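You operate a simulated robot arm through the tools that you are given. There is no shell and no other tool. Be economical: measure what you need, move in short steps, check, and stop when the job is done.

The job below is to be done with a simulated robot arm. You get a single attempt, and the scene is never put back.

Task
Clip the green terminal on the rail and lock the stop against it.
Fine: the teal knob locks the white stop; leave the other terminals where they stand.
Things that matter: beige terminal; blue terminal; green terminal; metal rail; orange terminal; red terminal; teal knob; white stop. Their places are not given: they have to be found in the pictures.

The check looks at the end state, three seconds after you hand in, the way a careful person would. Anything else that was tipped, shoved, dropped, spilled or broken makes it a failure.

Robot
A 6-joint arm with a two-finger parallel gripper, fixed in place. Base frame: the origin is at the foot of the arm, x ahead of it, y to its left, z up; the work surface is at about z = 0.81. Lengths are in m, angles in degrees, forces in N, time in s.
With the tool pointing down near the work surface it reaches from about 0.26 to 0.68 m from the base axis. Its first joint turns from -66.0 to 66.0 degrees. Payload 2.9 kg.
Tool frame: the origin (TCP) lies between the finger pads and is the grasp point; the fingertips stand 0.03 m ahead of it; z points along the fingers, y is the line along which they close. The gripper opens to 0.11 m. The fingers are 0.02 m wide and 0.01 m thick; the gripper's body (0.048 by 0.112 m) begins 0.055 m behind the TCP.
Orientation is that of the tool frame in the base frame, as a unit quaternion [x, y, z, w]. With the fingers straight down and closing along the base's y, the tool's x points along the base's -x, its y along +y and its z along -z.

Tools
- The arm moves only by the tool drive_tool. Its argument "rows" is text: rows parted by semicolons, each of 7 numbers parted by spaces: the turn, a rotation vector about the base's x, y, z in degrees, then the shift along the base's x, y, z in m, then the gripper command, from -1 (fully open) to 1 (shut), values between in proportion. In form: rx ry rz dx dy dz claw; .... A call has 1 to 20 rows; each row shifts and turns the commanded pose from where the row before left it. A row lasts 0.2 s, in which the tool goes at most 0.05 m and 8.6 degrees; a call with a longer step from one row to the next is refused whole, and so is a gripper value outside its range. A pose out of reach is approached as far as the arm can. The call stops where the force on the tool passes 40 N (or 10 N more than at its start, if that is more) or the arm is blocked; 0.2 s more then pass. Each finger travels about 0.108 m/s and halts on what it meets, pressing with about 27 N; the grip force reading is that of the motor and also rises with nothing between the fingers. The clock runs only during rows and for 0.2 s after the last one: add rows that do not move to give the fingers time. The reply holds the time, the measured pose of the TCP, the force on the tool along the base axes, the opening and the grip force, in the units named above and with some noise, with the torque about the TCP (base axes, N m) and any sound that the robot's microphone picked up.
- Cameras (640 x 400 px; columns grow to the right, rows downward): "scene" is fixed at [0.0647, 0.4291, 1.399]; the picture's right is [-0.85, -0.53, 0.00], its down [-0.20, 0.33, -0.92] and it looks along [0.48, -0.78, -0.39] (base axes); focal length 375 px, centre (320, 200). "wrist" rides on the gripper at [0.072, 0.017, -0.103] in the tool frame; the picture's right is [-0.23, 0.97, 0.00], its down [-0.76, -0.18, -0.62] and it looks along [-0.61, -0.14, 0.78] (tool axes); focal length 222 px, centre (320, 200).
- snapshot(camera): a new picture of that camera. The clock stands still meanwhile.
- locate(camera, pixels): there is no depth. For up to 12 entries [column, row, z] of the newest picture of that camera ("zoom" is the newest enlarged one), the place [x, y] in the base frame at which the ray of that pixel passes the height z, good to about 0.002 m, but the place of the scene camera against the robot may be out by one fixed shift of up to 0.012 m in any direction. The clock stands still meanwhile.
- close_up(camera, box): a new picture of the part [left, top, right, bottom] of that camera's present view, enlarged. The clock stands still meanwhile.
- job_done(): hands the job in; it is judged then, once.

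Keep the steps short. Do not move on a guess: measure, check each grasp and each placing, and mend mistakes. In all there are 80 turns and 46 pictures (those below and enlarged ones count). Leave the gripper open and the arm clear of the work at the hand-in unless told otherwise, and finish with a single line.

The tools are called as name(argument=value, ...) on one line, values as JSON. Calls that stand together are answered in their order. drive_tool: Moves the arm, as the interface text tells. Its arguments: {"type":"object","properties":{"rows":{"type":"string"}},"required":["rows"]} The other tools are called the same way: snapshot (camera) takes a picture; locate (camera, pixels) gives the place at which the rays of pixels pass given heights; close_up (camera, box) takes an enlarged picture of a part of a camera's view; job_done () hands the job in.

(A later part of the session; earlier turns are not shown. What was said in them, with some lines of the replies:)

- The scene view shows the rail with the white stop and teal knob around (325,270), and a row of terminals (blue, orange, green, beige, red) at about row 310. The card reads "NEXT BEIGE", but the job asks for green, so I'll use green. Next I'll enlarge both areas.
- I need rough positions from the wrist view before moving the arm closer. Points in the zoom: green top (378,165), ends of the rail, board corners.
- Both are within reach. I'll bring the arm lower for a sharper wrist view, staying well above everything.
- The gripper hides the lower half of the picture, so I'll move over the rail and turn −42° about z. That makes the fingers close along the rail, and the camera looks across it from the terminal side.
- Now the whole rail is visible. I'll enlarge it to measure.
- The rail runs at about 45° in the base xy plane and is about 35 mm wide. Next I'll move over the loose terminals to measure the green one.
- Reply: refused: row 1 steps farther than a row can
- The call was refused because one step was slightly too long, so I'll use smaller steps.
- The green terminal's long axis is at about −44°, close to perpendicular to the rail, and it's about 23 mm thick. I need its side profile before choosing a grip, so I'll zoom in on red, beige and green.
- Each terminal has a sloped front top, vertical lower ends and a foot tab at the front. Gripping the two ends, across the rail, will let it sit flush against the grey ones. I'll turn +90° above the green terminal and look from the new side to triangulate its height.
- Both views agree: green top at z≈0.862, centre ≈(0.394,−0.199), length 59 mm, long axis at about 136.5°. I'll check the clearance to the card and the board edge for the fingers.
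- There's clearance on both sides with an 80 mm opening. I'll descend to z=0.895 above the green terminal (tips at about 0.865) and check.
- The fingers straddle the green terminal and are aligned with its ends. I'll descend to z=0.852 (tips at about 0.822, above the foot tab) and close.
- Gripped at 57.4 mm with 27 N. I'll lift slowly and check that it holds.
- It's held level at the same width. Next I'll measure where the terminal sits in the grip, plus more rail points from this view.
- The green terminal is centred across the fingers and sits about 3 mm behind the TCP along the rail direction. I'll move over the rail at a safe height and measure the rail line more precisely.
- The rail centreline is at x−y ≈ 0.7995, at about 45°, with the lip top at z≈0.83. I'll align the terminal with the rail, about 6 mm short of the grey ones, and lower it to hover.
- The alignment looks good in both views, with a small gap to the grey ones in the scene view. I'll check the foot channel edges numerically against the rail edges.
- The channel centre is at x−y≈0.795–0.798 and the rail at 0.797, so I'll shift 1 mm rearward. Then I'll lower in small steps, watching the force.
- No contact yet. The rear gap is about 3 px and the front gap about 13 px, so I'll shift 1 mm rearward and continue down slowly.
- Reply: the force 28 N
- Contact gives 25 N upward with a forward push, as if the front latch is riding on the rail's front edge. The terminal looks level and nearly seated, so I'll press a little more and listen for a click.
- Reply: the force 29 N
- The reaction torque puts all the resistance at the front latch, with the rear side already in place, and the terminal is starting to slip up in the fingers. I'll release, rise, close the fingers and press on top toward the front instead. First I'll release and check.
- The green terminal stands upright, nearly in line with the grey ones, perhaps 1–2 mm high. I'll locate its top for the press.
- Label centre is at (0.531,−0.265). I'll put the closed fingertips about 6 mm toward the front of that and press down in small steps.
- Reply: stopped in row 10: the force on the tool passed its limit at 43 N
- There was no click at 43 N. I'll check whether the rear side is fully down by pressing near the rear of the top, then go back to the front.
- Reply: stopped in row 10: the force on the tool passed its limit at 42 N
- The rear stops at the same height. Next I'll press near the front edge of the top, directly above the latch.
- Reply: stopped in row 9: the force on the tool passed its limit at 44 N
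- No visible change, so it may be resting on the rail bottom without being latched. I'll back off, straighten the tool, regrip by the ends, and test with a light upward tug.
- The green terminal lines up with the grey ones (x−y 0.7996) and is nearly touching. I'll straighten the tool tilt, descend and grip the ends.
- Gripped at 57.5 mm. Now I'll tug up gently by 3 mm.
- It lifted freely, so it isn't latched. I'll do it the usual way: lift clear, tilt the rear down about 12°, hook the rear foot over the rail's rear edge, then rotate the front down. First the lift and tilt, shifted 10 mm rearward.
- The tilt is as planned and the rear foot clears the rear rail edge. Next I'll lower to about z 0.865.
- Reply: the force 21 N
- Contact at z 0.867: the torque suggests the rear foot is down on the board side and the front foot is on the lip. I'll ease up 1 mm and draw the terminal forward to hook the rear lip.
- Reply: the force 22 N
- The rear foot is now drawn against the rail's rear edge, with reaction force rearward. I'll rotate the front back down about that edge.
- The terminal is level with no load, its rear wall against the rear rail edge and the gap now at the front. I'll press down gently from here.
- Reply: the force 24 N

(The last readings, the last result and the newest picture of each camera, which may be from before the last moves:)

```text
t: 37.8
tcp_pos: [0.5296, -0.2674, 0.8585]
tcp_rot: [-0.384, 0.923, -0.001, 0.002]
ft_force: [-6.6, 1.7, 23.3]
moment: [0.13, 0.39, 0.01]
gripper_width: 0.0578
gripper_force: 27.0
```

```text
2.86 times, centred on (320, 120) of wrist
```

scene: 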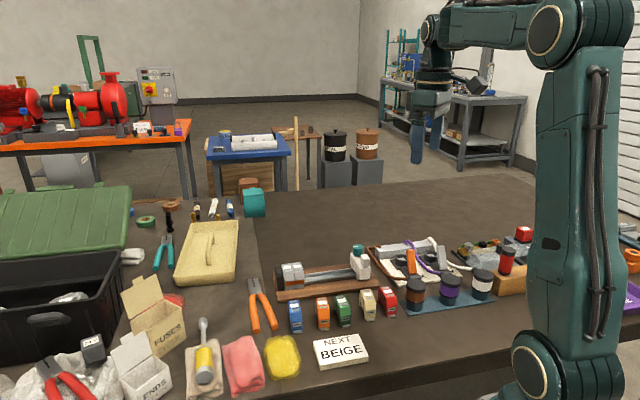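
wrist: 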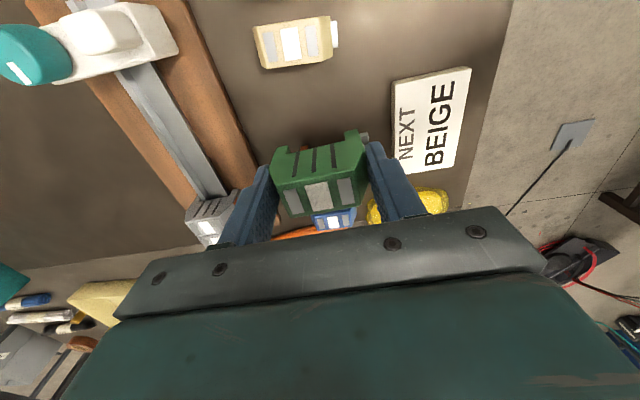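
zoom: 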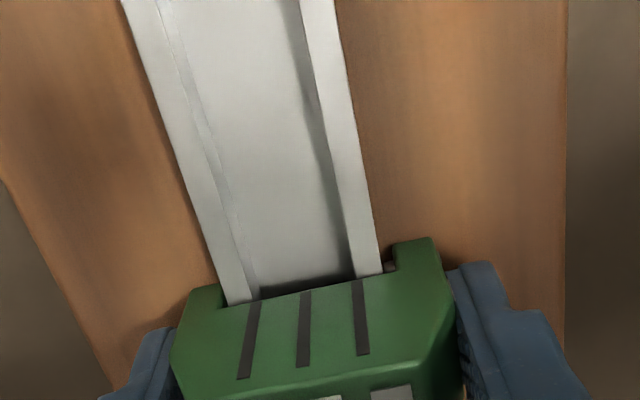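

The same signature: the front latch (grey piece at (390,268)) is sitting on the front lip. With the rear hooked, I'll roll the front down a few degrees to force the latch over.

drive_tool(rows="-1.41 -1.41 0 0 0 -0.0005 0.4; -1.41 -1.41 0 0 0 -0.0005 0.4; -1.41 -1.41 0 0 0 -0.0005 0.4; 0 0 0 0 0 0 0.4")

close_up(camera="wrist", box=[220, 50, 420, 190])

```text
t: 38.8
tcp_pos: [0.5292, -0.2664, 0.8563]
tcp_rot: [-0.385, 0.922, -0.049, 0.02]
ft_force: [-11.2, 10.1, 29.9]
moment: [1.05, 1.01, 0.01]
gripper_width: 0.0593
gripper_force: 27.0
```

```text
2.86 times, centred on (320, 120) of wrist
```

zoom: 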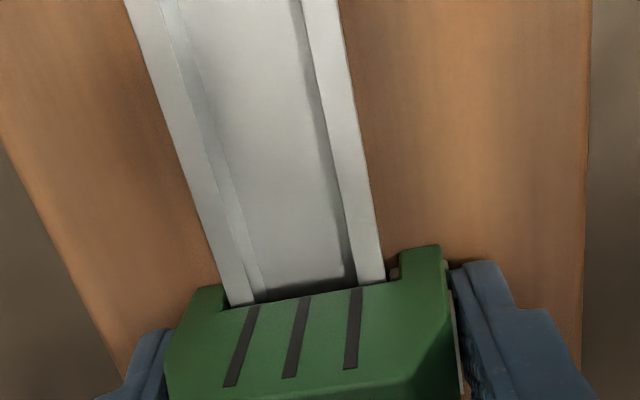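

The terminal stayed level and the fingers rotated on it, so gripping can't give enough force. I'll undo the roll, release, and press the front top with closed fingertips now that the terminal is seated forward on its rear hook.

drive_tool(rows="1.41 1.41 0 0 0 0.0005 0.4; 1.41 1.41 0 0 0 0.0005 0.4; 1.41 1.41 0 0 0 0.0005 0.4; 0 0 0 0 0 0 0; 0 0 0 0 0 0 -0.4; 0 0 0 0 0 0 -0.4; 0 0 0 0 0 0.04 -0.4; 0 0 0 0 0 0.04 -0.4; 0 0 0 0 0 0.015 0.4; 0 0 0 0 0 0 1; 0 0 0 0 0 0 1; 0 0 0 0 0 0 1")

close_up(camera="wrist", box=[220, 50, 420, 190])

```text
t: 41.4
tcp_pos: [0.5295, -0.2662, 0.9522]
tcp_rot: [-0.384, 0.923, 0.001, 0.0]
ft_force: [-0.7, -0.1, -0.4]
moment: [-0.02, 0.0, 0.0]
gripper_width: 0.0
gripper_force: 27.2
```

```text
2.86 times, centred on (320, 120) of wrist
```

zoom: 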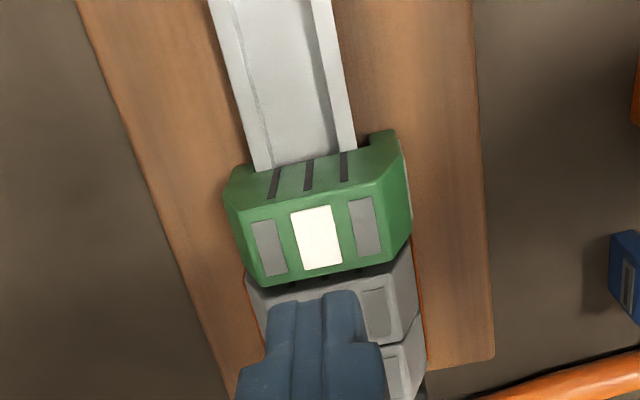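

locate(camera="zoom", pixels=[[317, 237, 0.871], [265, 287, 0.871], [390, 258, 0.871], [245, 210, 0.871], [370, 188, 0.871], [256, 165, 0.83], [352, 150, 0.83]])

```text
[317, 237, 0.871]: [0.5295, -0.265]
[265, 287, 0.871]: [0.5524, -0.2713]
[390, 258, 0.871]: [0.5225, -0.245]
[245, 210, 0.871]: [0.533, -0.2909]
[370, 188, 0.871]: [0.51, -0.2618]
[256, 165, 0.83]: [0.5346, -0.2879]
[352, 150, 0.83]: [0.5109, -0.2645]
```

drive_tool(rows="0 0 0 -0.0085 0.0085 -0.02 1; 0 0 0 0 0 -0.02 1; 0 0 0 0 0 -0.008 1; 0 0 0 0 0 -0.001 1; 0 0 0 0 0 -0.001 1; 0 0 0 0 0 -0.001 1; 0 0 0 0 0 -0.001 1; 0 0 0 0 0 0 1")

```text
t: 43.1
tcp_pos: [0.5217, -0.2588, 0.9021]
tcp_rot: [-0.385, 0.923, -0.001, 0.002]
ft_force: [-8.8, 5.6, 27.9]
moment: [0.19, 0.28, -0.01]
gripper_width: 0.0
gripper_force: 26.9
```

drive_tool(rows="0 0 0 0 0 -0.0005 1; 0 0 0 0 0 0 1")

```text
t: 43.8
tcp_pos: [0.5202, -0.2583, 0.9021]
tcp_rot: [-0.385, 0.923, -0.002, 0.002]
ft_force: [-7.2, 7.2, 31.1]
moment: [0.23, 0.25, -0.02]
gripper_width: 0.0001
gripper_force: 27.1
```

drive_tool(rows="0 0 0 0 0 -0.0004 1; 0 0 0 0 0 -0.0003 1; 0 0 0 0 0 0 1")

```text
t: 44.5
tcp_pos: [0.5218, -0.2578, 0.9011]
tcp_rot: [-0.385, 0.923, -0.003, 0.002]
ft_force: [-5.0, 5.5, 34.2]
moment: [0.15, 0.16, 0.0]
gripper_width: 0.0
gripper_force: 26.6
```

drive_tool(rows="0 0 0 0 0 -0.0004 1; 0 0 0 0 0 -0.0004 1; 0 0 0 0 0 0 1")

close_up(camera="scene", box=[275, 245, 335, 290])

```text
t: 45.4
tcp_pos: [0.5215, -0.2587, 0.9011]
tcp_rot: [-0.384, 0.923, -0.002, 0.002]
ft_force: [-5.2, 5.3, 38.1]
moment: [0.1, 0.19, 0.0]
gripper_width: 0.0002
gripper_force: 27.0
```

```text
8.89 times, centred on (305, 268) of scene
```

zoom: 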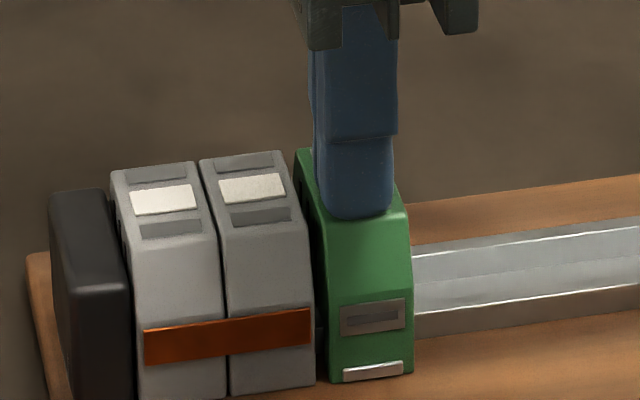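

At 38 N the green top is level with the grey ones but it hasn't clicked. Before using more force I want to understand the clip's profile, so I'll look closely at the loose beige and red ones from the scene camera.

close_up(camera="scene", box=[354, 283, 402, 323])

```text
10.00 times, centred on (378, 303) of scene
```

zoom: 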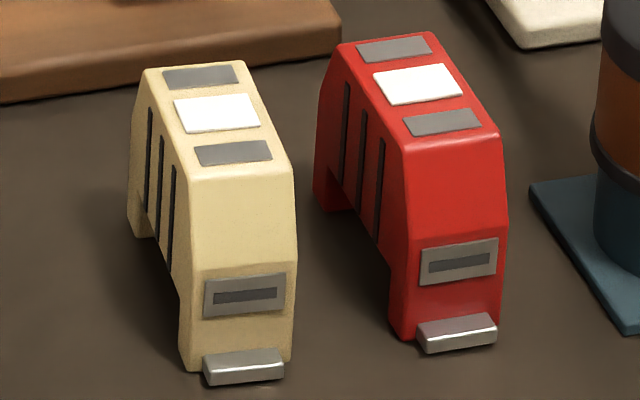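

The loose ones show an open channel, so with its feet on the board the green one is probably fully down. It may have latched in this last press with the rear hook seated, so I'll back off, regrip and tug again.

drive_tool(rows="0 0 0 0 0 0.01 1; 0 0 0 0 0 0.04 0.4; 0 0 0 0.0085 -0.0085 0 -0.45; 0 0 0 0 0 0 -0.45; 0 0 0 0 0 -0.04 -0.45; 0 0 0 0 0 -0.04 -0.45; 0 0 0 0 0 -0.008 -0.45; 0 0 0 0 0 0 -0.45; 0 0 0 0 0 0 0.1; 0 0 0 0 0 0 0.4; 0 0 0 0 0 0 0.4; 0 0 0 0 0 0 0.4")

drive_tool(rows="0 0 0 0 0 0.001 0.4; 0 0 0 0 0 0.001 0.4; 0 0 0 0 0 0.001 0.4; 0 0 0 0 0 0 0.4")

```text
t: 48.0
tcp_pos: [0.5292, -0.2675, 0.8605]
tcp_rot: [-0.384, 0.923, 0.0, 0.0]
ft_force: [2.4, -1.4, -1.2]
moment: [-0.06, -0.04, -0.01]
gripper_width: 0.0572
gripper_force: 26.8
```

```text
t: 49.0
tcp_pos: [0.5293, -0.2666, 0.8632]
tcp_rot: [-0.385, 0.923, 0.0, 0.0]
ft_force: [0.0, -0.1, -0.4]
moment: [-0.01, 0.0, -0.01]
gripper_width: 0.0576
gripper_force: 27.3
```

Still free, but pressing gave only ~4.7 N/mm, softer than the arm alone, which suggests a latch spring that hadn't travelled far enough. I'll set the terminal back down, release, and press further at the front in staged increments.

drive_tool(rows="0 0 0 0 0 -0.002 0.4; 0 0 0 0 0 -0.002 0.4; 0 0 0 0 0 0 -0.1; 0 0 0 0 0 0 -0.4; 0 0 0 0 0 0 -0.4; 0 0 0 0 0 0.045 -0.4; 0 0 0 0 0 0.045 -0.4; 0 0 0 -0.0092 0.0092 0 0.5; 0 0 0 0 0 0 1; 0 0 0 0 0 0 1; 0 0 0 0 0 0 1; 0 0 0 0 0 -0.03 1; 0 0 0 0 0 -0.012 1; 0 0 0 0 0 -0.003 1; 0 0 0 0 0 -0.002 1; 0 0 0 0 0 -0.001 1; 0 0 0 0 0 0 1")

```text
t: 52.5
tcp_pos: [0.5205, -0.2572, 0.9014]
tcp_rot: [-0.385, 0.923, -0.001, 0.001]
ft_force: [-5.6, 1.7, 14.8]
moment: [0.03, 0.18, 0.0]
gripper_width: 0.0
gripper_force: 27.0
```

drive_tool(rows="0 0 0 0 0 -0.001 1; 0 0 0 0 0 -0.001 1; 0 0 0 0 0 -0.0008 1; 0 0 0 0 0 0 1; 0 0 0 0 0 0 1")

```text
t: 53.3
tcp_pos: [0.5209, -0.2574, 0.9021]
tcp_rot: [-0.384, 0.923, -0.001, 0.002]
ft_force: [-3.2, 0.9, 6.6]
moment: [-0.01, 0.15, -0.02]
gripper_width: 0.0
gripper_force: 26.8
stopped in row 3: the force on the tool passed its limit at 41 N (the readings are from after the stop); the commanded pose is now the measured one
```

The contact is rigid at TCP z≈0.902. To learn whether that's fully seated, I'll lightly touch the top of the neighbouring grey terminal (a few N, vertical) and compare heights.

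drive_tool(rows="0 0 0 0 0 0.02 1; 0 0 0 0.03 0.009 0 1; 0 0 0 0 0 0 1; 0 0 0 0 0 -0.014 1; 0 0 0 0 0 -0.002 1; 0 0 0 0 0 -0.001 1; 0 0 0 0 0 -0.001 1; 0 0 0 0 0 0 1")

```text
t: 55.1
tcp_pos: [0.5506, -0.2491, 0.9032]
tcp_rot: [-0.384, 0.923, -0.001, 0.001]
ft_force: [-0.1, 0.1, 0.4]
moment: [-0.03, 0.03, -0.04]
gripper_width: 0.0001
gripper_force: 27.1
```

drive_tool(rows="0 0 0 0 0 -0.001 1; 0 0 0 0 0 -0.001 1; 0 0 0 0 0 0 1")

```text
t: 55.9
tcp_pos: [0.5511, -0.2486, 0.9024]
tcp_rot: [-0.384, 0.923, -0.001, 0.002]
ft_force: [-3.8, 2.3, 6.7]
moment: [0.06, 0.19, -0.05]
gripper_width: 0.0003
gripper_force: 26.7
```

The grey top is at the same height (0.9024 at 6.7 N against 0.9021 at 6.6 N), so green is fully down and only the latch hasn't engaged. I need to see the clip's hook shape. I'll regrip green, lift it and turn it side-on to the scene camera.

drive_tool(rows="0 0 0 0 0 0.04 1; 0 0 0 -0.0219 -0.0184 0.01 0; 0 0 0 0 0 0 -0.45; 0 0 0 0 0 0 -0.45; 0 0 0 0 0 -0.04 -0.45; 0 0 0 0 0 -0.04 -0.45; 0 0 0 0 0 -0.012 -0.45; 0 0 0 0 0 0 -0.1; 0 0 0 0 0 0 0.4; 0 0 0 0 0 0 0.4; 0 0 0 0 0 0 0.4; 0 0 0 0 0 0.005 0.4; 0 0 0 0 0 0.02 0.4; 0 0 0 0 0 0.04 0.4; 0 0 0 0 0 0.045 0.4; 0 0 0 0 0 0 0.4")

drive_tool(rows="0 0 8.5 -0.02 0.02 0.02 0.4; 0 0 8.5 -0.02 0.02 0.02 0.4; 0 0 8.5 -0.02 0.02 0.02 0.4; 0 0 8.5 -0.02 0.02 0.02 0.4; 0 0 8.5 -0.02 0.02 0.02 0.4; 0 0 8.5 0 0 0.02 0.4; 0 0 8.5 0 0 0.02 0.4; 0 0 8.5 0 0 0.02 0.4; 0 0 0 0 0 0 0.4; 0 0 0 0 0 0 0.4")

```text
t: 59.3
tcp_pos: [0.5309, -0.268, 0.9704]
tcp_rot: [-0.385, 0.923, -0.001, 0.002]
ft_force: [0.6, -0.2, 0.3]
moment: [0.02, 0.02, 0.02]
gripper_width: 0.0572
gripper_force: 26.8
```

```text
t: 61.5
tcp_pos: [0.4306, -0.1677, 1.1304]
tcp_rot: [0.836, -0.549, 0.001, -0.002]
ft_force: [0.5, 0.0, -0.6]
moment: [0.03, 0.01, -0.01]
gripper_width: 0.0575
gripper_force: 27.1
```

close_up(camera="scene", box=[292, 176, 356, 216])

```text
10.00 times, centred on (324, 196) of scene
```

zoom: 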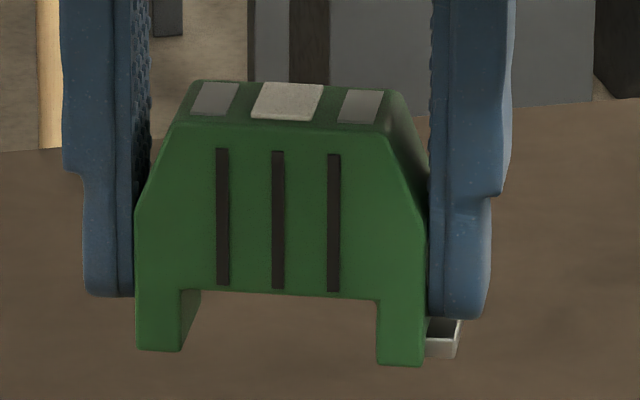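

The profile is clear now: a plain open channel (~39 mm wide, ~13 mm deep), a foot tab at the front (right), and no hooks to catch. So engagement must depend on how it's put on. I'll return and redo it with a steeper tilt, about 20°: rear foot down behind the rail, then draw forward and rotate the front down.

drive_tool(rows="0 0 -8.5 0 0 -0.02 0.4; 0 0 -8.5 0 0 -0.02 0.4; 0 0 -8.5 0 0 -0.02 0.4; 0 0 -8.5 0.02 -0.02 -0.02 0.4; 0 0 -8.5 0.02 -0.02 -0.02 0.4; 0 0 -8.5 0.02 -0.02 -0.02 0.4; 0 0 -8.5 0.02 -0.02 -0.02 0.4; 0 0 -8.5 0.02 -0.02 -0.02 0.4; 0 0 0 0 0 0 0.4; 0 0 0 0 0 0 0.4")

```text
t: 63.7
tcp_pos: [0.5298, -0.2667, 0.9685]
tcp_rot: [-0.384, 0.923, -0.001, 0.001]
ft_force: [-0.7, -0.7, 0.4]
moment: [0.01, 0.03, 0.03]
gripper_width: 0.0576
gripper_force: 26.8
```

drive_tool(rows="4.714 4.714 0 0.0122 -0.0133 0 0.4; 4.714 4.714 0 0 0 -0.02 0.4; 4.714 4.714 0 0 0 -0.03 0.4; 0 0 0 0 0 -0.0345 0.4; 0 0 0 0 0 -0.008 0.4; 0 0 0 0 0 -0.004 0.4; 0 0 0 0 0 -0.002 0.4; 0 0 0 0 0 -0.001 0.4; 0 0 0 0 0 0 0.4")

```text
t: 65.7
tcp_pos: [0.5429, -0.2814, 0.8701]
tcp_rot: [-0.378, 0.91, 0.159, -0.065]
ft_force: [-0.1, -0.2, -1.0]
moment: [-0.01, 0.0, -0.02]
gripper_width: 0.0573
gripper_force: 26.9
out of reach, approached as far as the arm can: row 2
```

No contact yet at z 0.870. I'll lower 2 mm more, then draw forward until the rear foot meets the rail edge.

drive_tool(rows="0 0 0 0 0 -0.001 0.4; 0 0 0 0 0 -0.001 0.4; 0 0 0 -0.001 0.001 0 0.4; 0 0 0 -0.001 0.001 0 0.4; 0 0 0 -0.001 0.001 0 0.4; 0 0 0 -0.0008 0.0008 0 0.4; 0 0 0 0 0 0 0.4")

close_up(camera="wrist", box=[220, 50, 420, 190])

```text
t: 67.3
tcp_pos: [0.5386, -0.2775, 0.8681]
tcp_rot: [-0.379, 0.909, 0.158, -0.064]
ft_force: [-0.1, -1.4, 4.2]
moment: [-0.05, -0.05, -0.04]
gripper_width: 0.0574
gripper_force: 27.2
```

```text
2.86 times, centred on (320, 120) of wrist
```

zoom: 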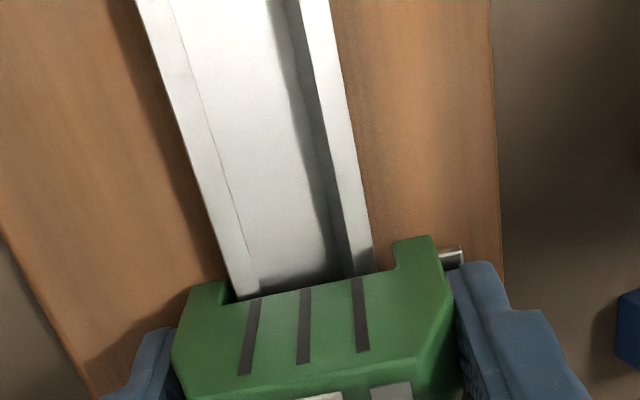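

The rear foot is now touching the rail's rear edge. I'll rotate the front down about that edge while keeping light forward pressure, then press.

drive_tool(rows="0 0 0 -0.0006 0.0006 0 0.4; -2.83 -2.83 0 -0.0019 0.0019 -0.0009 0.4; -2.83 -2.83 0 -0.0019 0.0019 -0.0009 0.4; -2.83 -2.83 0 -0.0019 0.0019 -0.0009 0.4; -2.83 -2.83 0 -0.0019 0.0019 -0.0009 0.4; -2.83 -2.83 0 -0.0019 0.0019 -0.0009 0.4; 0 0 0 0 0 -0.001 0.4; 0 0 0 0 0 -0.001 0.4; 0 0 0 0 0 0 0.4")

```text
t: 68.4
tcp_pos: [0.5403, -0.274, 0.8672]
tcp_rot: [-0.381, 0.922, 0.063, -0.023]
ft_force: [-2.3, -1.3, 6.0]
moment: [0.18, 0.19, -0.04]
gripper_width: 0.0575
gripper_force: 27.2
out of reach, approached as far as the arm can: row 4, 5
stopped in row 5: the force on the tool passed its limit at 52 N (the readings are from after the stop); the commanded pose is now the measured one
```

It stopped at 52 N partway: the arm deviated from the path, with a reach limit while tilted. I'll lift off gently, level the tool and look.

drive_tool(rows="0 0 0 -0.001 -0.001 0.004 0.4; 0 0 0 -0.001 -0.001 0.006 0.4; -2.6 -2.6 0 0 0 0.005 0.4; -2.5 -2.5 0 0 0 0 0.4; 0 0 0 0 0 0 0.4")

close_up(camera="scene", box=[260, 230, 372, 300])

```text
t: 69.6
tcp_pos: [0.5568, -0.29, 0.8794]
tcp_rot: [-0.381, 0.925, 0.005, -0.002]
ft_force: [-19.8, -15.9, -1.2]
moment: [-0.24, 0.38, 0.37]
gripper_width: 0.0577
gripper_force: 27.5
out of reach, approached as far as the arm can: row 3, 4
```

```text
5.71 times, centred on (316, 265) of scene
```

zoom: 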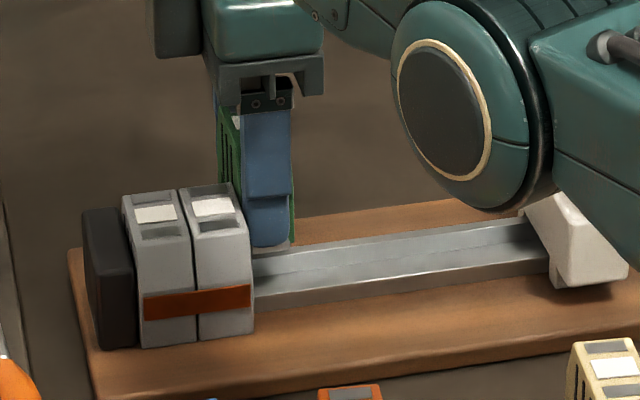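

The arm has ended up in an awkward configuration, with a forearm link low over the stop, and the terminal is pushing sideways on the grey ones. I'll go straight up, away from everything.

drive_tool(rows="0 0 0 0 0 0.01 0.4; 0 0 0 0 0 0.02 0.4; 0 0 0 0 0 0.03 0.4; 0 0 0 0 0 0.03 0.4; 0 0 0 0 0 0 0.4")

```text
t: 70.8
tcp_pos: [0.5595, -0.2859, 0.9713]
tcp_rot: [-0.382, 0.924, 0.006, 0.0]
ft_force: [0.0, -1.1, -0.5]
moment: [0.0, 0.01, -0.02]
gripper_width: 0.0575
gripper_force: 27.0
```

Force is clear now. I'll rise further and bring the tool back over open space, then unwind the wrist by turning the other way.

drive_tool(rows="0 0 0 -0.02 0.01 0.04 0.4; 0 0 0 -0.02 0.01 0.04 0.4; 0 0 0 -0.02 0.01 0.04 0.4; 0 0 0 -0.02 0.01 0.04 0.4; 0 0 0 -0.02 0.01 0.03 0.4; 0 0 0 0 0 0 0.4; 0 0 0 0 0 0 0.4")

snapshot(camera="scene")

```text
t: 72.4
tcp_pos: [0.4635, -0.2387, 1.1647]
tcp_rot: [-0.383, 0.924, 0.005, 0.0]
ft_force: [-1.3, 0.0, -1.0]
moment: [-0.01, 0.03, -0.01]
gripper_width: 0.0574
gripper_force: 27.2
out of reach, approached as far as the arm can: row 2
```

```text
3 pictures are left
```

scene: 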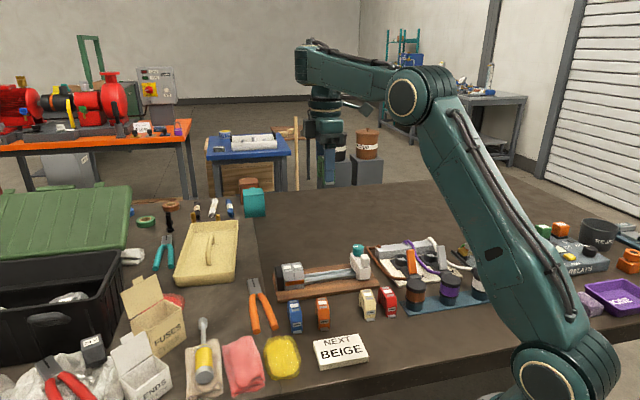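

The overview shows the arm in its normal posture, nothing disturbed, and green still held. I'll return above the rail, level, and confirm that the pose is reached properly.

drive_tool(rows="0 0 0 0.0105 -0.0042 -0.04 0.4; 0 0 0 0.0105 -0.0042 -0.04 0.4; 0 0 0 0.0105 -0.0042 -0.04 0.4; 0 0 0 0.0105 -0.0042 -0.04 0.4; 0 0 0 0.0105 -0.0042 -0.04 0.4; 0 0 0 0.01 -0.0038 -0.03 0.4; 0 0 0 0 0 0 0.4; 0 0 0 0 0 0 0.4")

```text
t: 74.2
tcp_pos: [0.5546, -0.2813, 0.952]
tcp_rot: [-0.383, 0.924, 0.006, 0.001]
ft_force: [-0.6, 0.5, -1.0]
moment: [0.01, 0.01, -0.03]
gripper_width: 0.0573
gripper_force: 27.5
out of reach, approached as far as the arm can: row 1, 2, 3, 4
```

The arm can't reach the pose: it's off by 5 cm radially, since the wrist flipped to another branch during the side-on turn. I'll go higher and turn the wrist the opposite way to unwind it.

drive_tool(rows="0 0 0 0.0125 -0.0075 0.037 0.4; 0 0 0 0.0125 -0.0075 0.037 0.4; 0 0 0 0.0125 -0.0075 0.037 0.4; 0 0 0 0.0125 -0.0075 0.037 0.4; 0 0 -8.5 0 0 0 0.4; 0 0 -8.5 0 0 0 0.4; 0 0 -8.5 0 0 0 0.4; 0 0 -8.5 0 0 0 0.4; 0 0 -8.5 0 0 0 0.4; 0 0 -8.5 0 0 0 0.4; 0 0 -8.5 0 0 0 0.4; 0 0 -8.5 0 0 0 0.4; 0 0 -8.5 0 0 0 0.4; 0 0 -8.5 0 0 0 0.4; 0 0 -8.5 0 0 0 0.4; 0 0 -8.5 0 0 0 0.4; 0 0 0 0 0 0 0.4; 0 0 0 0 0 0 0.4")

```text
t: 78.0
tcp_pos: [0.5782, -0.296, 1.0529]
tcp_rot: [0.477, 0.879, 0.003, 0.004]
ft_force: [0.0, 0.8, -0.9]
moment: [0.01, 0.01, 0.0]
gripper_width: 0.0575
gripper_force: 26.5
out of reach, approached as far as the arm can: row 3, 4
```

drive_tool(rows="0 0 -8.5 0 0 0 0.4; 0 0 -8.5 0 0 0 0.4; 0 0 -8.5 0 0 0 0.4; 0 0 -8.5 0 0 0 0.4; 0 0 -8.5 0 0 0 0.4; 0 0 -8.5 0 0 0 0.4; 0 0 0 0 0 0 0.4; 0 0 0 0 0 0 0.4")

```text
t: 79.8
tcp_pos: [0.5808, -0.2955, 1.0527]
tcp_rot: [0.809, 0.587, 0.001, 0.005]
ft_force: [0.7, 0.0, -0.7]
moment: [-0.01, 0.04, -0.01]
gripper_width: 0.0574
gripper_force: 27.1
```

drive_tool(rows="0 0 -8.5 0 0 0 0.4; 0 0 -8.5 0 0 0 0.4; 0 0 -8.5 0 0 0 0.4; 0 0 -8.5 0 0 0 0.4; 0 0 0 -0.035 0.018 0 0.4; 0 0 0 -0.035 0.018 0 0.4; 0 0 0 -0.035 0.018 0 0.4; 0 0 0 -0.035 0.018 0 0.4; 0 0 0 0 0 0 0.4; 0 0 0 0 0 0 0.4")

```text
t: 82.0
tcp_pos: [0.5403, -0.2768, 1.0654]
tcp_rot: [0.945, 0.327, -0.001, 0.005]
ft_force: [1.3, -0.3, -1.1]
moment: [0.0, -0.03, -0.01]
gripper_width: 0.0574
gripper_force: 26.9
out of reach, approached as far as the arm can: row 6, 7, 8
```

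The overview shows the arm is in an elbow-low branch with a minimum radius. I'll stretch outward through the straight-arm position and come back in while unwinding the turn, all at z≈1.06 in free air.

drive_tool(rows="0 0 8.5 0.03 -0.0153 0 0.4; 0 0 8.5 0.03 -0.0153 0 0.4; 0 0 8.5 0.03 -0.0153 0 0.4; 0 0 8.5 0.03 -0.0153 0 0.4; 0 0 8.5 0.03 -0.0153 0 0.4; 0 0 8.5 0.03 -0.0153 0 0.4; 0 0 8.5 0.03 -0.0153 0 0.4; 0 0 8.5 0.03 -0.0153 0 0.4; 0 0 8.5 0 0 0 0.4; 0 0 8.5 0 0 0 0.4; 0 0 8.5 0 0 0 0.4; 0 0 8.5 0 0 0 0.4; 0 0 0 0 0 0 0.4; 0 0 0 0 0 0 0.4")

```text
t: 85.0
tcp_pos: [0.5739, -0.2889, 1.0268]
tcp_rot: [0.342, 0.94, 0.004, 0.004]
ft_force: [0.9, -0.3, -0.6]
moment: [0.0, -0.02, -0.02]
gripper_width: 0.0576
gripper_force: 27.1
out of reach, approached as far as the arm can: row 2, 3, 4, 5, 6, 7, 8
```

drive_tool(rows="0 0 8.5 -0.03 0.0153 0.01 0.4; 0 0 8.5 -0.03 0.0153 0.01 0.4; 0 0 8.5 -0.03 0.0153 0.01 0.4; 0 0 8.5 -0.03 0.0153 0.01 0.4; 0 0 8.5 -0.03 0.0153 0.01 0.4; 0 0 8.5 0 0 0.01 0.4; 0 0 8.5 0 0 0.01 0.4; 0 0 8.5 0 0 0 0.4; 0 0 8.5 0 0 0 0.4; 0 0 8.5 0 0 0 0.4; 0 0 0 0 0 0 0.4; 0 0 0 0 0 0 0.4")

```text
t: 87.6
tcp_pos: [0.4221, -0.2138, 1.0965]
tcp_rot: [-0.383, 0.924, 0.006, 0.0]
ft_force: [-0.8, 0.2, -0.8]
moment: [0.03, 0.01, -0.01]
gripper_width: 0.0572
gripper_force: 27.4
```

The arm is back in its normal branch. I'll return over the rail next to the grey ones, level, and check the grip in one picture before lowering.

drive_tool(rows="-0.6 -0.26 0 0.0273 -0.0135 0 0.4; 0 0 0 0.0273 -0.0135 0 0.4; 0 0 0 0.0273 -0.0135 0 0.4; 0 0 0 0.0273 -0.0135 0 0.4; 0 0 0 0 0 -0.04 0.4; 0 0 0 0 0 -0.04 0.4; 0 0 0 0 0 -0.04 0.4; 0 0 0 0 0 -0.04 0.4; 0 0 0 0 0 -0.03 0.4; 0 0 0 0 0 -0.018 0.4; 0 0 0 0 0 0 0.4; 0 0 0 0 0 0 0.4")

close_up(camera="wrist", box=[220, 50, 420, 190])

```text
t: 90.2
tcp_pos: [0.5316, -0.2671, 0.8879]
tcp_rot: [-0.383, 0.924, 0.0, 0.0]
ft_force: [-1.4, -0.5, 0.4]
moment: [-0.01, -0.02, 0.02]
gripper_width: 0.0572
gripper_force: 26.7
```

```text
2.86 times, centred on (320, 120) of wrist
```

zoom: 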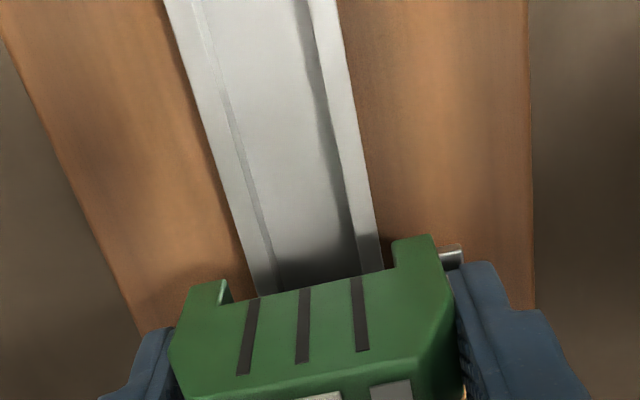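

The terminal sits square in the grip. I'll try the opposite engagement once: front (tab) foot hooked first with a 10° front-down tilt, push rearward, then rotate the rear down and press.

drive_tool(rows="-3.54 -3.54 0 -0.0022 0.0022 0 0.4; -3.54 -3.54 0 -0.0023 0.0023 0 0.4; 0 0 0 0 0 0 0.4; 0 0 0 0 0 -0.012 0.4; 0 0 0 0 0 -0.006 0.4; 0 0 0 0 0 -0.002 0.4; 0 0 0 0.001 -0.001 0 0.4; 2.36 2.36 0 0.0016 -0.0016 -0.0009 0.4; 2.36 2.36 0 0.0016 -0.0016 -0.0009 0.4; 2.36 2.36 0 0.0016 -0.0016 -0.0009 0.4; 0 0 0 0 0 -0.002 0.4; 0 0 0 0 0 -0.0015 0.4; 0 0 0 0 0 -0.001 0.4; 0 0 0 0 0 -0.001 0.4; 0 0 0 0 0 0 0.4")

```text
t: 93.4
tcp_pos: [0.5328, -0.2694, 0.8599]
tcp_rot: [-0.382, 0.924, 0.0, 0.0]
ft_force: [-0.3, -0.1, 2.0]
moment: [0.0, -0.03, 0.02]
gripper_width: 0.0572
gripper_force: 26.9
```

Level at z 0.860 with just 2 N. I'll give it a final press, release, rise, close the fingers, go behind the stop (at about (0.41,−0.39)), lower beside it and push it along the rail most of the way.

drive_tool(rows="0 0 0 -0.0007 0.0007 -0.001 0.4; 0 0 0 0 0 -0.001 0.4; 0 0 0 0 0 0 0.4; 0 0 0 0 0 0.001 0.4; 0 0 0 0 0 0 -0.1; 0 0 0 0 0 0 -0.4; 0 0 0 0 0 0 -0.4; 0 0 0 0 0 0.045 -0.4; 0 0 0 0 0 0.045 -0.4; 0 0 0 0 0 0.012 1; 0 0 0 -0.0307 -0.03015 0 1; 0 0 0 -0.0307 -0.03015 0 1; 0 0 0 -0.0307 -0.03015 0 1; 0 0 0 -0.0307 -0.03015 0 1; 0 0 0 0 0 0 1; 0 0 0 0 0 0 1")

drive_tool(rows="0 0 0 0 0 -0.04 1; 0 0 0 0 0 -0.03 1; 0 0 0 0 0 -0.01 1; 0 0 0 0 0 -0.005 1; 0 0 0 0 0 0 1")

drive_tool(rows="0 0 0 0.008 0.008 0 1; 0 0 0 0.008 0.008 0 1; 0 0 0 0.01 0.01 0 1; 0 0 0 0.01 0.01 0 1; 0 0 0 0.01 0.01 0 1; 0 0 0 0.01 0.01 0 1; 0 0 0 0.01 0.01 0 1; 0 0 0 0.007 0.007 0 1; 0 0 0 0 0 0 1")

close_up(camera="scene", box=[260, 225, 388, 305])

```text
t: 96.8
tcp_pos: [0.4107, -0.3885, 0.9613]
tcp_rot: [-0.383, 0.924, 0.0, -0.001]
ft_force: [0.7, 0.6, -0.6]
moment: [0.01, -0.02, 0.03]
gripper_width: 0.0
gripper_force: 26.8
```

```text
t: 98.0
tcp_pos: [0.4093, -0.3877, 0.8756]
tcp_rot: [-0.383, 0.924, 0.0, 0.0]
ft_force: [0.2, 0.6, 0.1]
moment: [0.04, -0.02, -0.02]
gripper_width: 0.0
gripper_force: 26.6
```

```text
t: 98.6
tcp_pos: [0.4204, -0.3765, 0.8746]
tcp_rot: [-0.373, 0.928, 0.0, -0.004]
ft_force: [-2.1, 0.5, 1.4]
moment: [0.01, -0.01, -0.02]
gripper_width: 0.0
gripper_force: 27.3
stopped in row 3: the force on the tool passed its limit at 42 N (the readings are from after the stop); the commanded pose is now the measured one
```

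```text
5.00 times, centred on (324, 265) of scene
```

zoom: 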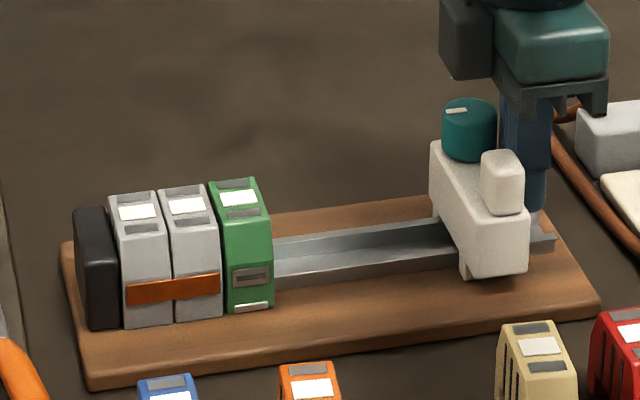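

The stop moved partway and then the quick push tripped the force limit; green still stands well next to the grey ones. I'll lower the push point and continue slowly, about 60 mm per axis to contact.

drive_tool(rows="0 0 0 -0.003 -0.003 0 1; 0 0 0.9 0 0 -0.01 1; 0 0 0 0.003 0.003 0 1; 0 0 0 0.003 0.003 0 1; 0 0 0 0.003 0.003 0 1; 0 0 0 0.003 0.003 0 1; 0 0 0 0.003 0.003 0 1; 0 0 0 0.003 0.003 0 1; 0 0 0 0.003 0.003 0 1; 0 0 0 0.003 0.003 0 1; 0 0 0 0.003 0.003 0 1; 0 0 0 0.003 0.003 0 1")

drive_tool(rows="0 0 0 0.003 0.003 0 1; 0 0 0 0.003 0.003 0 1; 0 0 0 0.003 0.003 0 1; 0 0 0 0.003 0.003 0 1; 0 0 0 0.003 0.003 0 1; 0 0 0 0.003 0.003 0 1; 0 0 0 0.003 0.003 0 1; 0 0 0 0.003 0.003 0 1; 0 0 0 0.003 0.003 0 1; 0 0 0 0 0 0 1")

```text
t: 101.2
tcp_pos: [0.4495, -0.3484, 0.8646]
tcp_rot: [-0.383, 0.924, 0.0, -0.003]
ft_force: [-8.7, -2.8, -2.5]
moment: [0.06, -0.08, -0.05]
gripper_width: 0.0001
gripper_force: 26.6
```

```text
t: 103.4
tcp_pos: [0.4773, -0.321, 0.8665]
tcp_rot: [-0.383, 0.924, -0.001, -0.003]
ft_force: [-2.1, -1.0, -2.1]
moment: [0.01, 0.0, -0.03]
gripper_width: 0.0001
gripper_force: 27.0
5 turns are left
```

The stop slides with about 8 N and has about 5 mm to go. I'll push gently to contact, back off, rise above it, and use the last picture from the wrist to find the knob.

drive_tool(rows="0 0 0 0.0015 0.0015 0 1; 0 0 0 0.0015 0.0015 0 1; 0 0 0 0.0015 0.0015 0 1; 0 0 0 0.0015 0.0015 0 1; 0 0 0 0.0015 0.0015 0 1; 0 0 0 0.0015 0.0015 0 1; 0 0 0 0.0015 0.0015 0 1; 0 0 0 0.0015 0.0015 0 1; 0 0 0 0.0015 0.0015 0 1; 0 0 0 0.0015 0.0015 0 1; 0 0 0 0.0015 0.0015 0 1; 0 0 0 0.0015 0.0015 0 1; 0 0 0 0 0 0 1")

drive_tool(rows="0 0 0 -0.003 -0.003 0 1; 0 0 0 -0.003 -0.003 0 1; 0 0 0 0 0 0.04 1; 0 0 0 0 0 0.04 1; 0 0 0 0 0 0.035 1; 0 0 0 0.019 0.019 0 -0.2; 0 0 0 0.019 0.019 0 -0.45; 0 0 0 0 0 0 -0.45; 0 0 0 0 0 0 -0.45")

close_up(camera="wrist", box=[200, 30, 440, 190])

locate(camera="zoom", pixels=[[100, 100, 0.89], [200, 100, 0.89], [300, 100, 0.89], [400, 100, 0.89], [100, 250, 0.89], [200, 250, 0.89], [300, 250, 0.89], [400, 250, 0.89], [200, 350, 0.89], [300, 350, 0.89], [400, 350, 0.89], [200, 175, 0.89]])

```text
t: 106.2
tcp_pos: [0.492, -0.3042, 0.8662]
tcp_rot: [-0.38, 0.925, 0.0, -0.005]
ft_force: [-9.5, -4.1, 2.1]
moment: [0.05, -0.17, -0.1]
gripper_width: 0.0
gripper_force: 27.2
```

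```text
t: 108.2
tcp_pos: [0.5246, -0.2729, 0.9809]
tcp_rot: [-0.382, 0.924, -0.001, -0.005]
ft_force: [-0.8, -0.1, 0.6]
moment: [0.0, 0.0, -0.02]
gripper_width: 0.0797
gripper_force: 0.0
```

```text
2.50 times, centred on (320, 110) of wrist
```

zoom: 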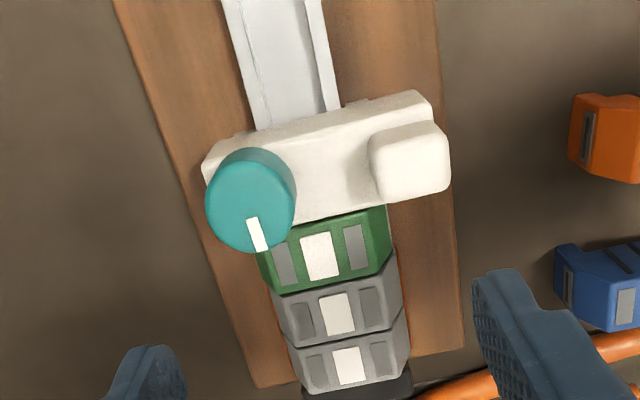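

```text
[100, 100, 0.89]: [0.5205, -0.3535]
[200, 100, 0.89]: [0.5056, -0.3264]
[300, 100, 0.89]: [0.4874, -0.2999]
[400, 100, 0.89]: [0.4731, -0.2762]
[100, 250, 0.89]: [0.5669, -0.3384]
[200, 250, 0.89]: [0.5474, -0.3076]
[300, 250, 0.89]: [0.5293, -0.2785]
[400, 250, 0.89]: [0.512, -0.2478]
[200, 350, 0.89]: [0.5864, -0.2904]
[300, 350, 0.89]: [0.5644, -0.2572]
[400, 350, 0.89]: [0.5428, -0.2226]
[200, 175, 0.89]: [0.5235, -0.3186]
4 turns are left
```

The stop is touching green, and green is flush with the greys. The knob top is centred at about (250,207) in the zoom → ≈(0.5225,−0.300), top z≈0.893. I'll go over it, close on it with tips about 13 mm below its top, and turn it clockwise about 93°.

drive_tool(rows="0.32 -0.49 0 -0.0021 -0.0271 0 0.2; 0 0 0 0 0 0 0.2; 0 0 0 0 0 -0.03 0.2; 0 0 0 0 0 -0.025 0.2; 0 0 0 0 0 -0.012 0.2; 0 0 0 0 0 -0.005 0.2; 0 0 0 0 0 0 0.2; 0 0 0 0 0 0 0.6; 0 0 0 0 0 0 1; 0 0 0 0 0 0 1; 0 0 0 0 0 0 1")

drive_tool(rows="0 0 -8.5 0 0 0 1; 0 0 -8.5 0 0 0 1; 0 0 -8.5 0 0 0 1; 0 0 -8.5 0 0 0 1; 0 0 -8.5 0 0 0 1; 0 0 0 0 0 0 1")

drive_tool(rows="0 0 -8.5 0 0 0 1; 0 0 -8.5 0 0 0 1; 0 0 -8.5 0 0 0 1; 0 0 -8.5 0 0 0 1; 0 0 -8.5 0 0 0 1; 0 0 -8.5 0 0 0 1; 0 0 0 0 0 0 1")

```text
t: 110.6
tcp_pos: [0.5237, -0.3002, 0.9094]
tcp_rot: [-0.38, 0.925, -0.001, 0.001]
ft_force: [12.9, -12.7, -9.1]
moment: [-0.45, -0.29, -0.01]
gripper_width: 0.0285
gripper_force: 44.9
```

```text
t: 112.0
tcp_pos: [0.5235, -0.3007, 0.9107]
tcp_rot: [-0.019, 1.0, 0.0, 0.001]
ft_force: [4.8, -15.0, 6.6]
moment: [-0.41, -0.13, 0.31]
gripper_width: 0.0285
gripper_force: 45.2
```

```text
t: 113.6
tcp_pos: [0.5216, -0.2995, 0.9087]
tcp_rot: [0.413, 0.911, 0.0, -0.001]
ft_force: [-6.7, -8.8, 1.7]
moment: [-0.3, 0.24, 0.3]
gripper_width: 0.0282
gripper_force: 45.0
3 turns are left
```

The knob is gripped at 28.5 mm and turned 91°, with a steady 0.3 N·m resisting. I'll turn a little further clockwise to tighten and watch the torque.

drive_tool(rows="0 0 -8.5 0 0 0 1; 0 0 -8.5 0 0 0 1; 0 0 -8.5 0 0 0 1; 0 0 -8.5 0 0 0 1; 0 0 0 0 0 0 1; 0 0 0 0 0 0 1")

```text
t: 115.0
tcp_pos: [0.5218, -0.2988, 0.9092]
tcp_rot: [0.66, 0.751, -0.001, 0.001]
ft_force: [-1.3, 2.6, -2.1]
moment: [0.14, -0.01, 0.31]
gripper_width: 0.0285
gripper_force: 45.3
2 turns are left
```

Torque is steady at 0.31 N·m after about 125° in total. I'll release the knob, rise straight up and move clear, gripper open.

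drive_tool(rows="0 0 0 0 0 0 0.6; 0 0 0 0 0 0 0.2; 0 0 0 0 0 0 0.2; 0 0 0 0 0 0.02 0.2; 0 0 0 0 0 0.04 0.2; 0 0 0 0 0 0.04 0.2; 0 0 0 -0.02 0.01 0.04 -0.5; 0 0 0 -0.03 0.015 0.03 -1; 0 0 0 -0.03 0.015 0.02 -1; 0 0 0 0 0 0 -1; 0 0 0 0 0 0 -1")

```text
t: 117.4
tcp_pos: [0.4443, -0.261, 1.0998]
tcp_rot: [0.661, 0.75, 0.0, 0.001]
ft_force: [0.2, 0.2, -1.1]
moment: [0.02, -0.05, 0.03]
gripper_width: 0.1101
gripper_force: 0.0
1 turns are left
```

The arm is clear with the gripper open, and this is my last turn, so I'm handing in.

job_done()

```text
The job is handed in.
```

Handed in, not fully confirmed: the green terminal is fully down on the rail against the greys with the stop pushed against it and the teal knob turned about 125° clockwise, but no click was ever heard, both upward tugs lifted green freely (none tried after the final placing), I couldn't confirm the knob locked, and the arm probably bumped the stop along the rail and pushed green briefly against the greys (about 25 N) during a failed move.
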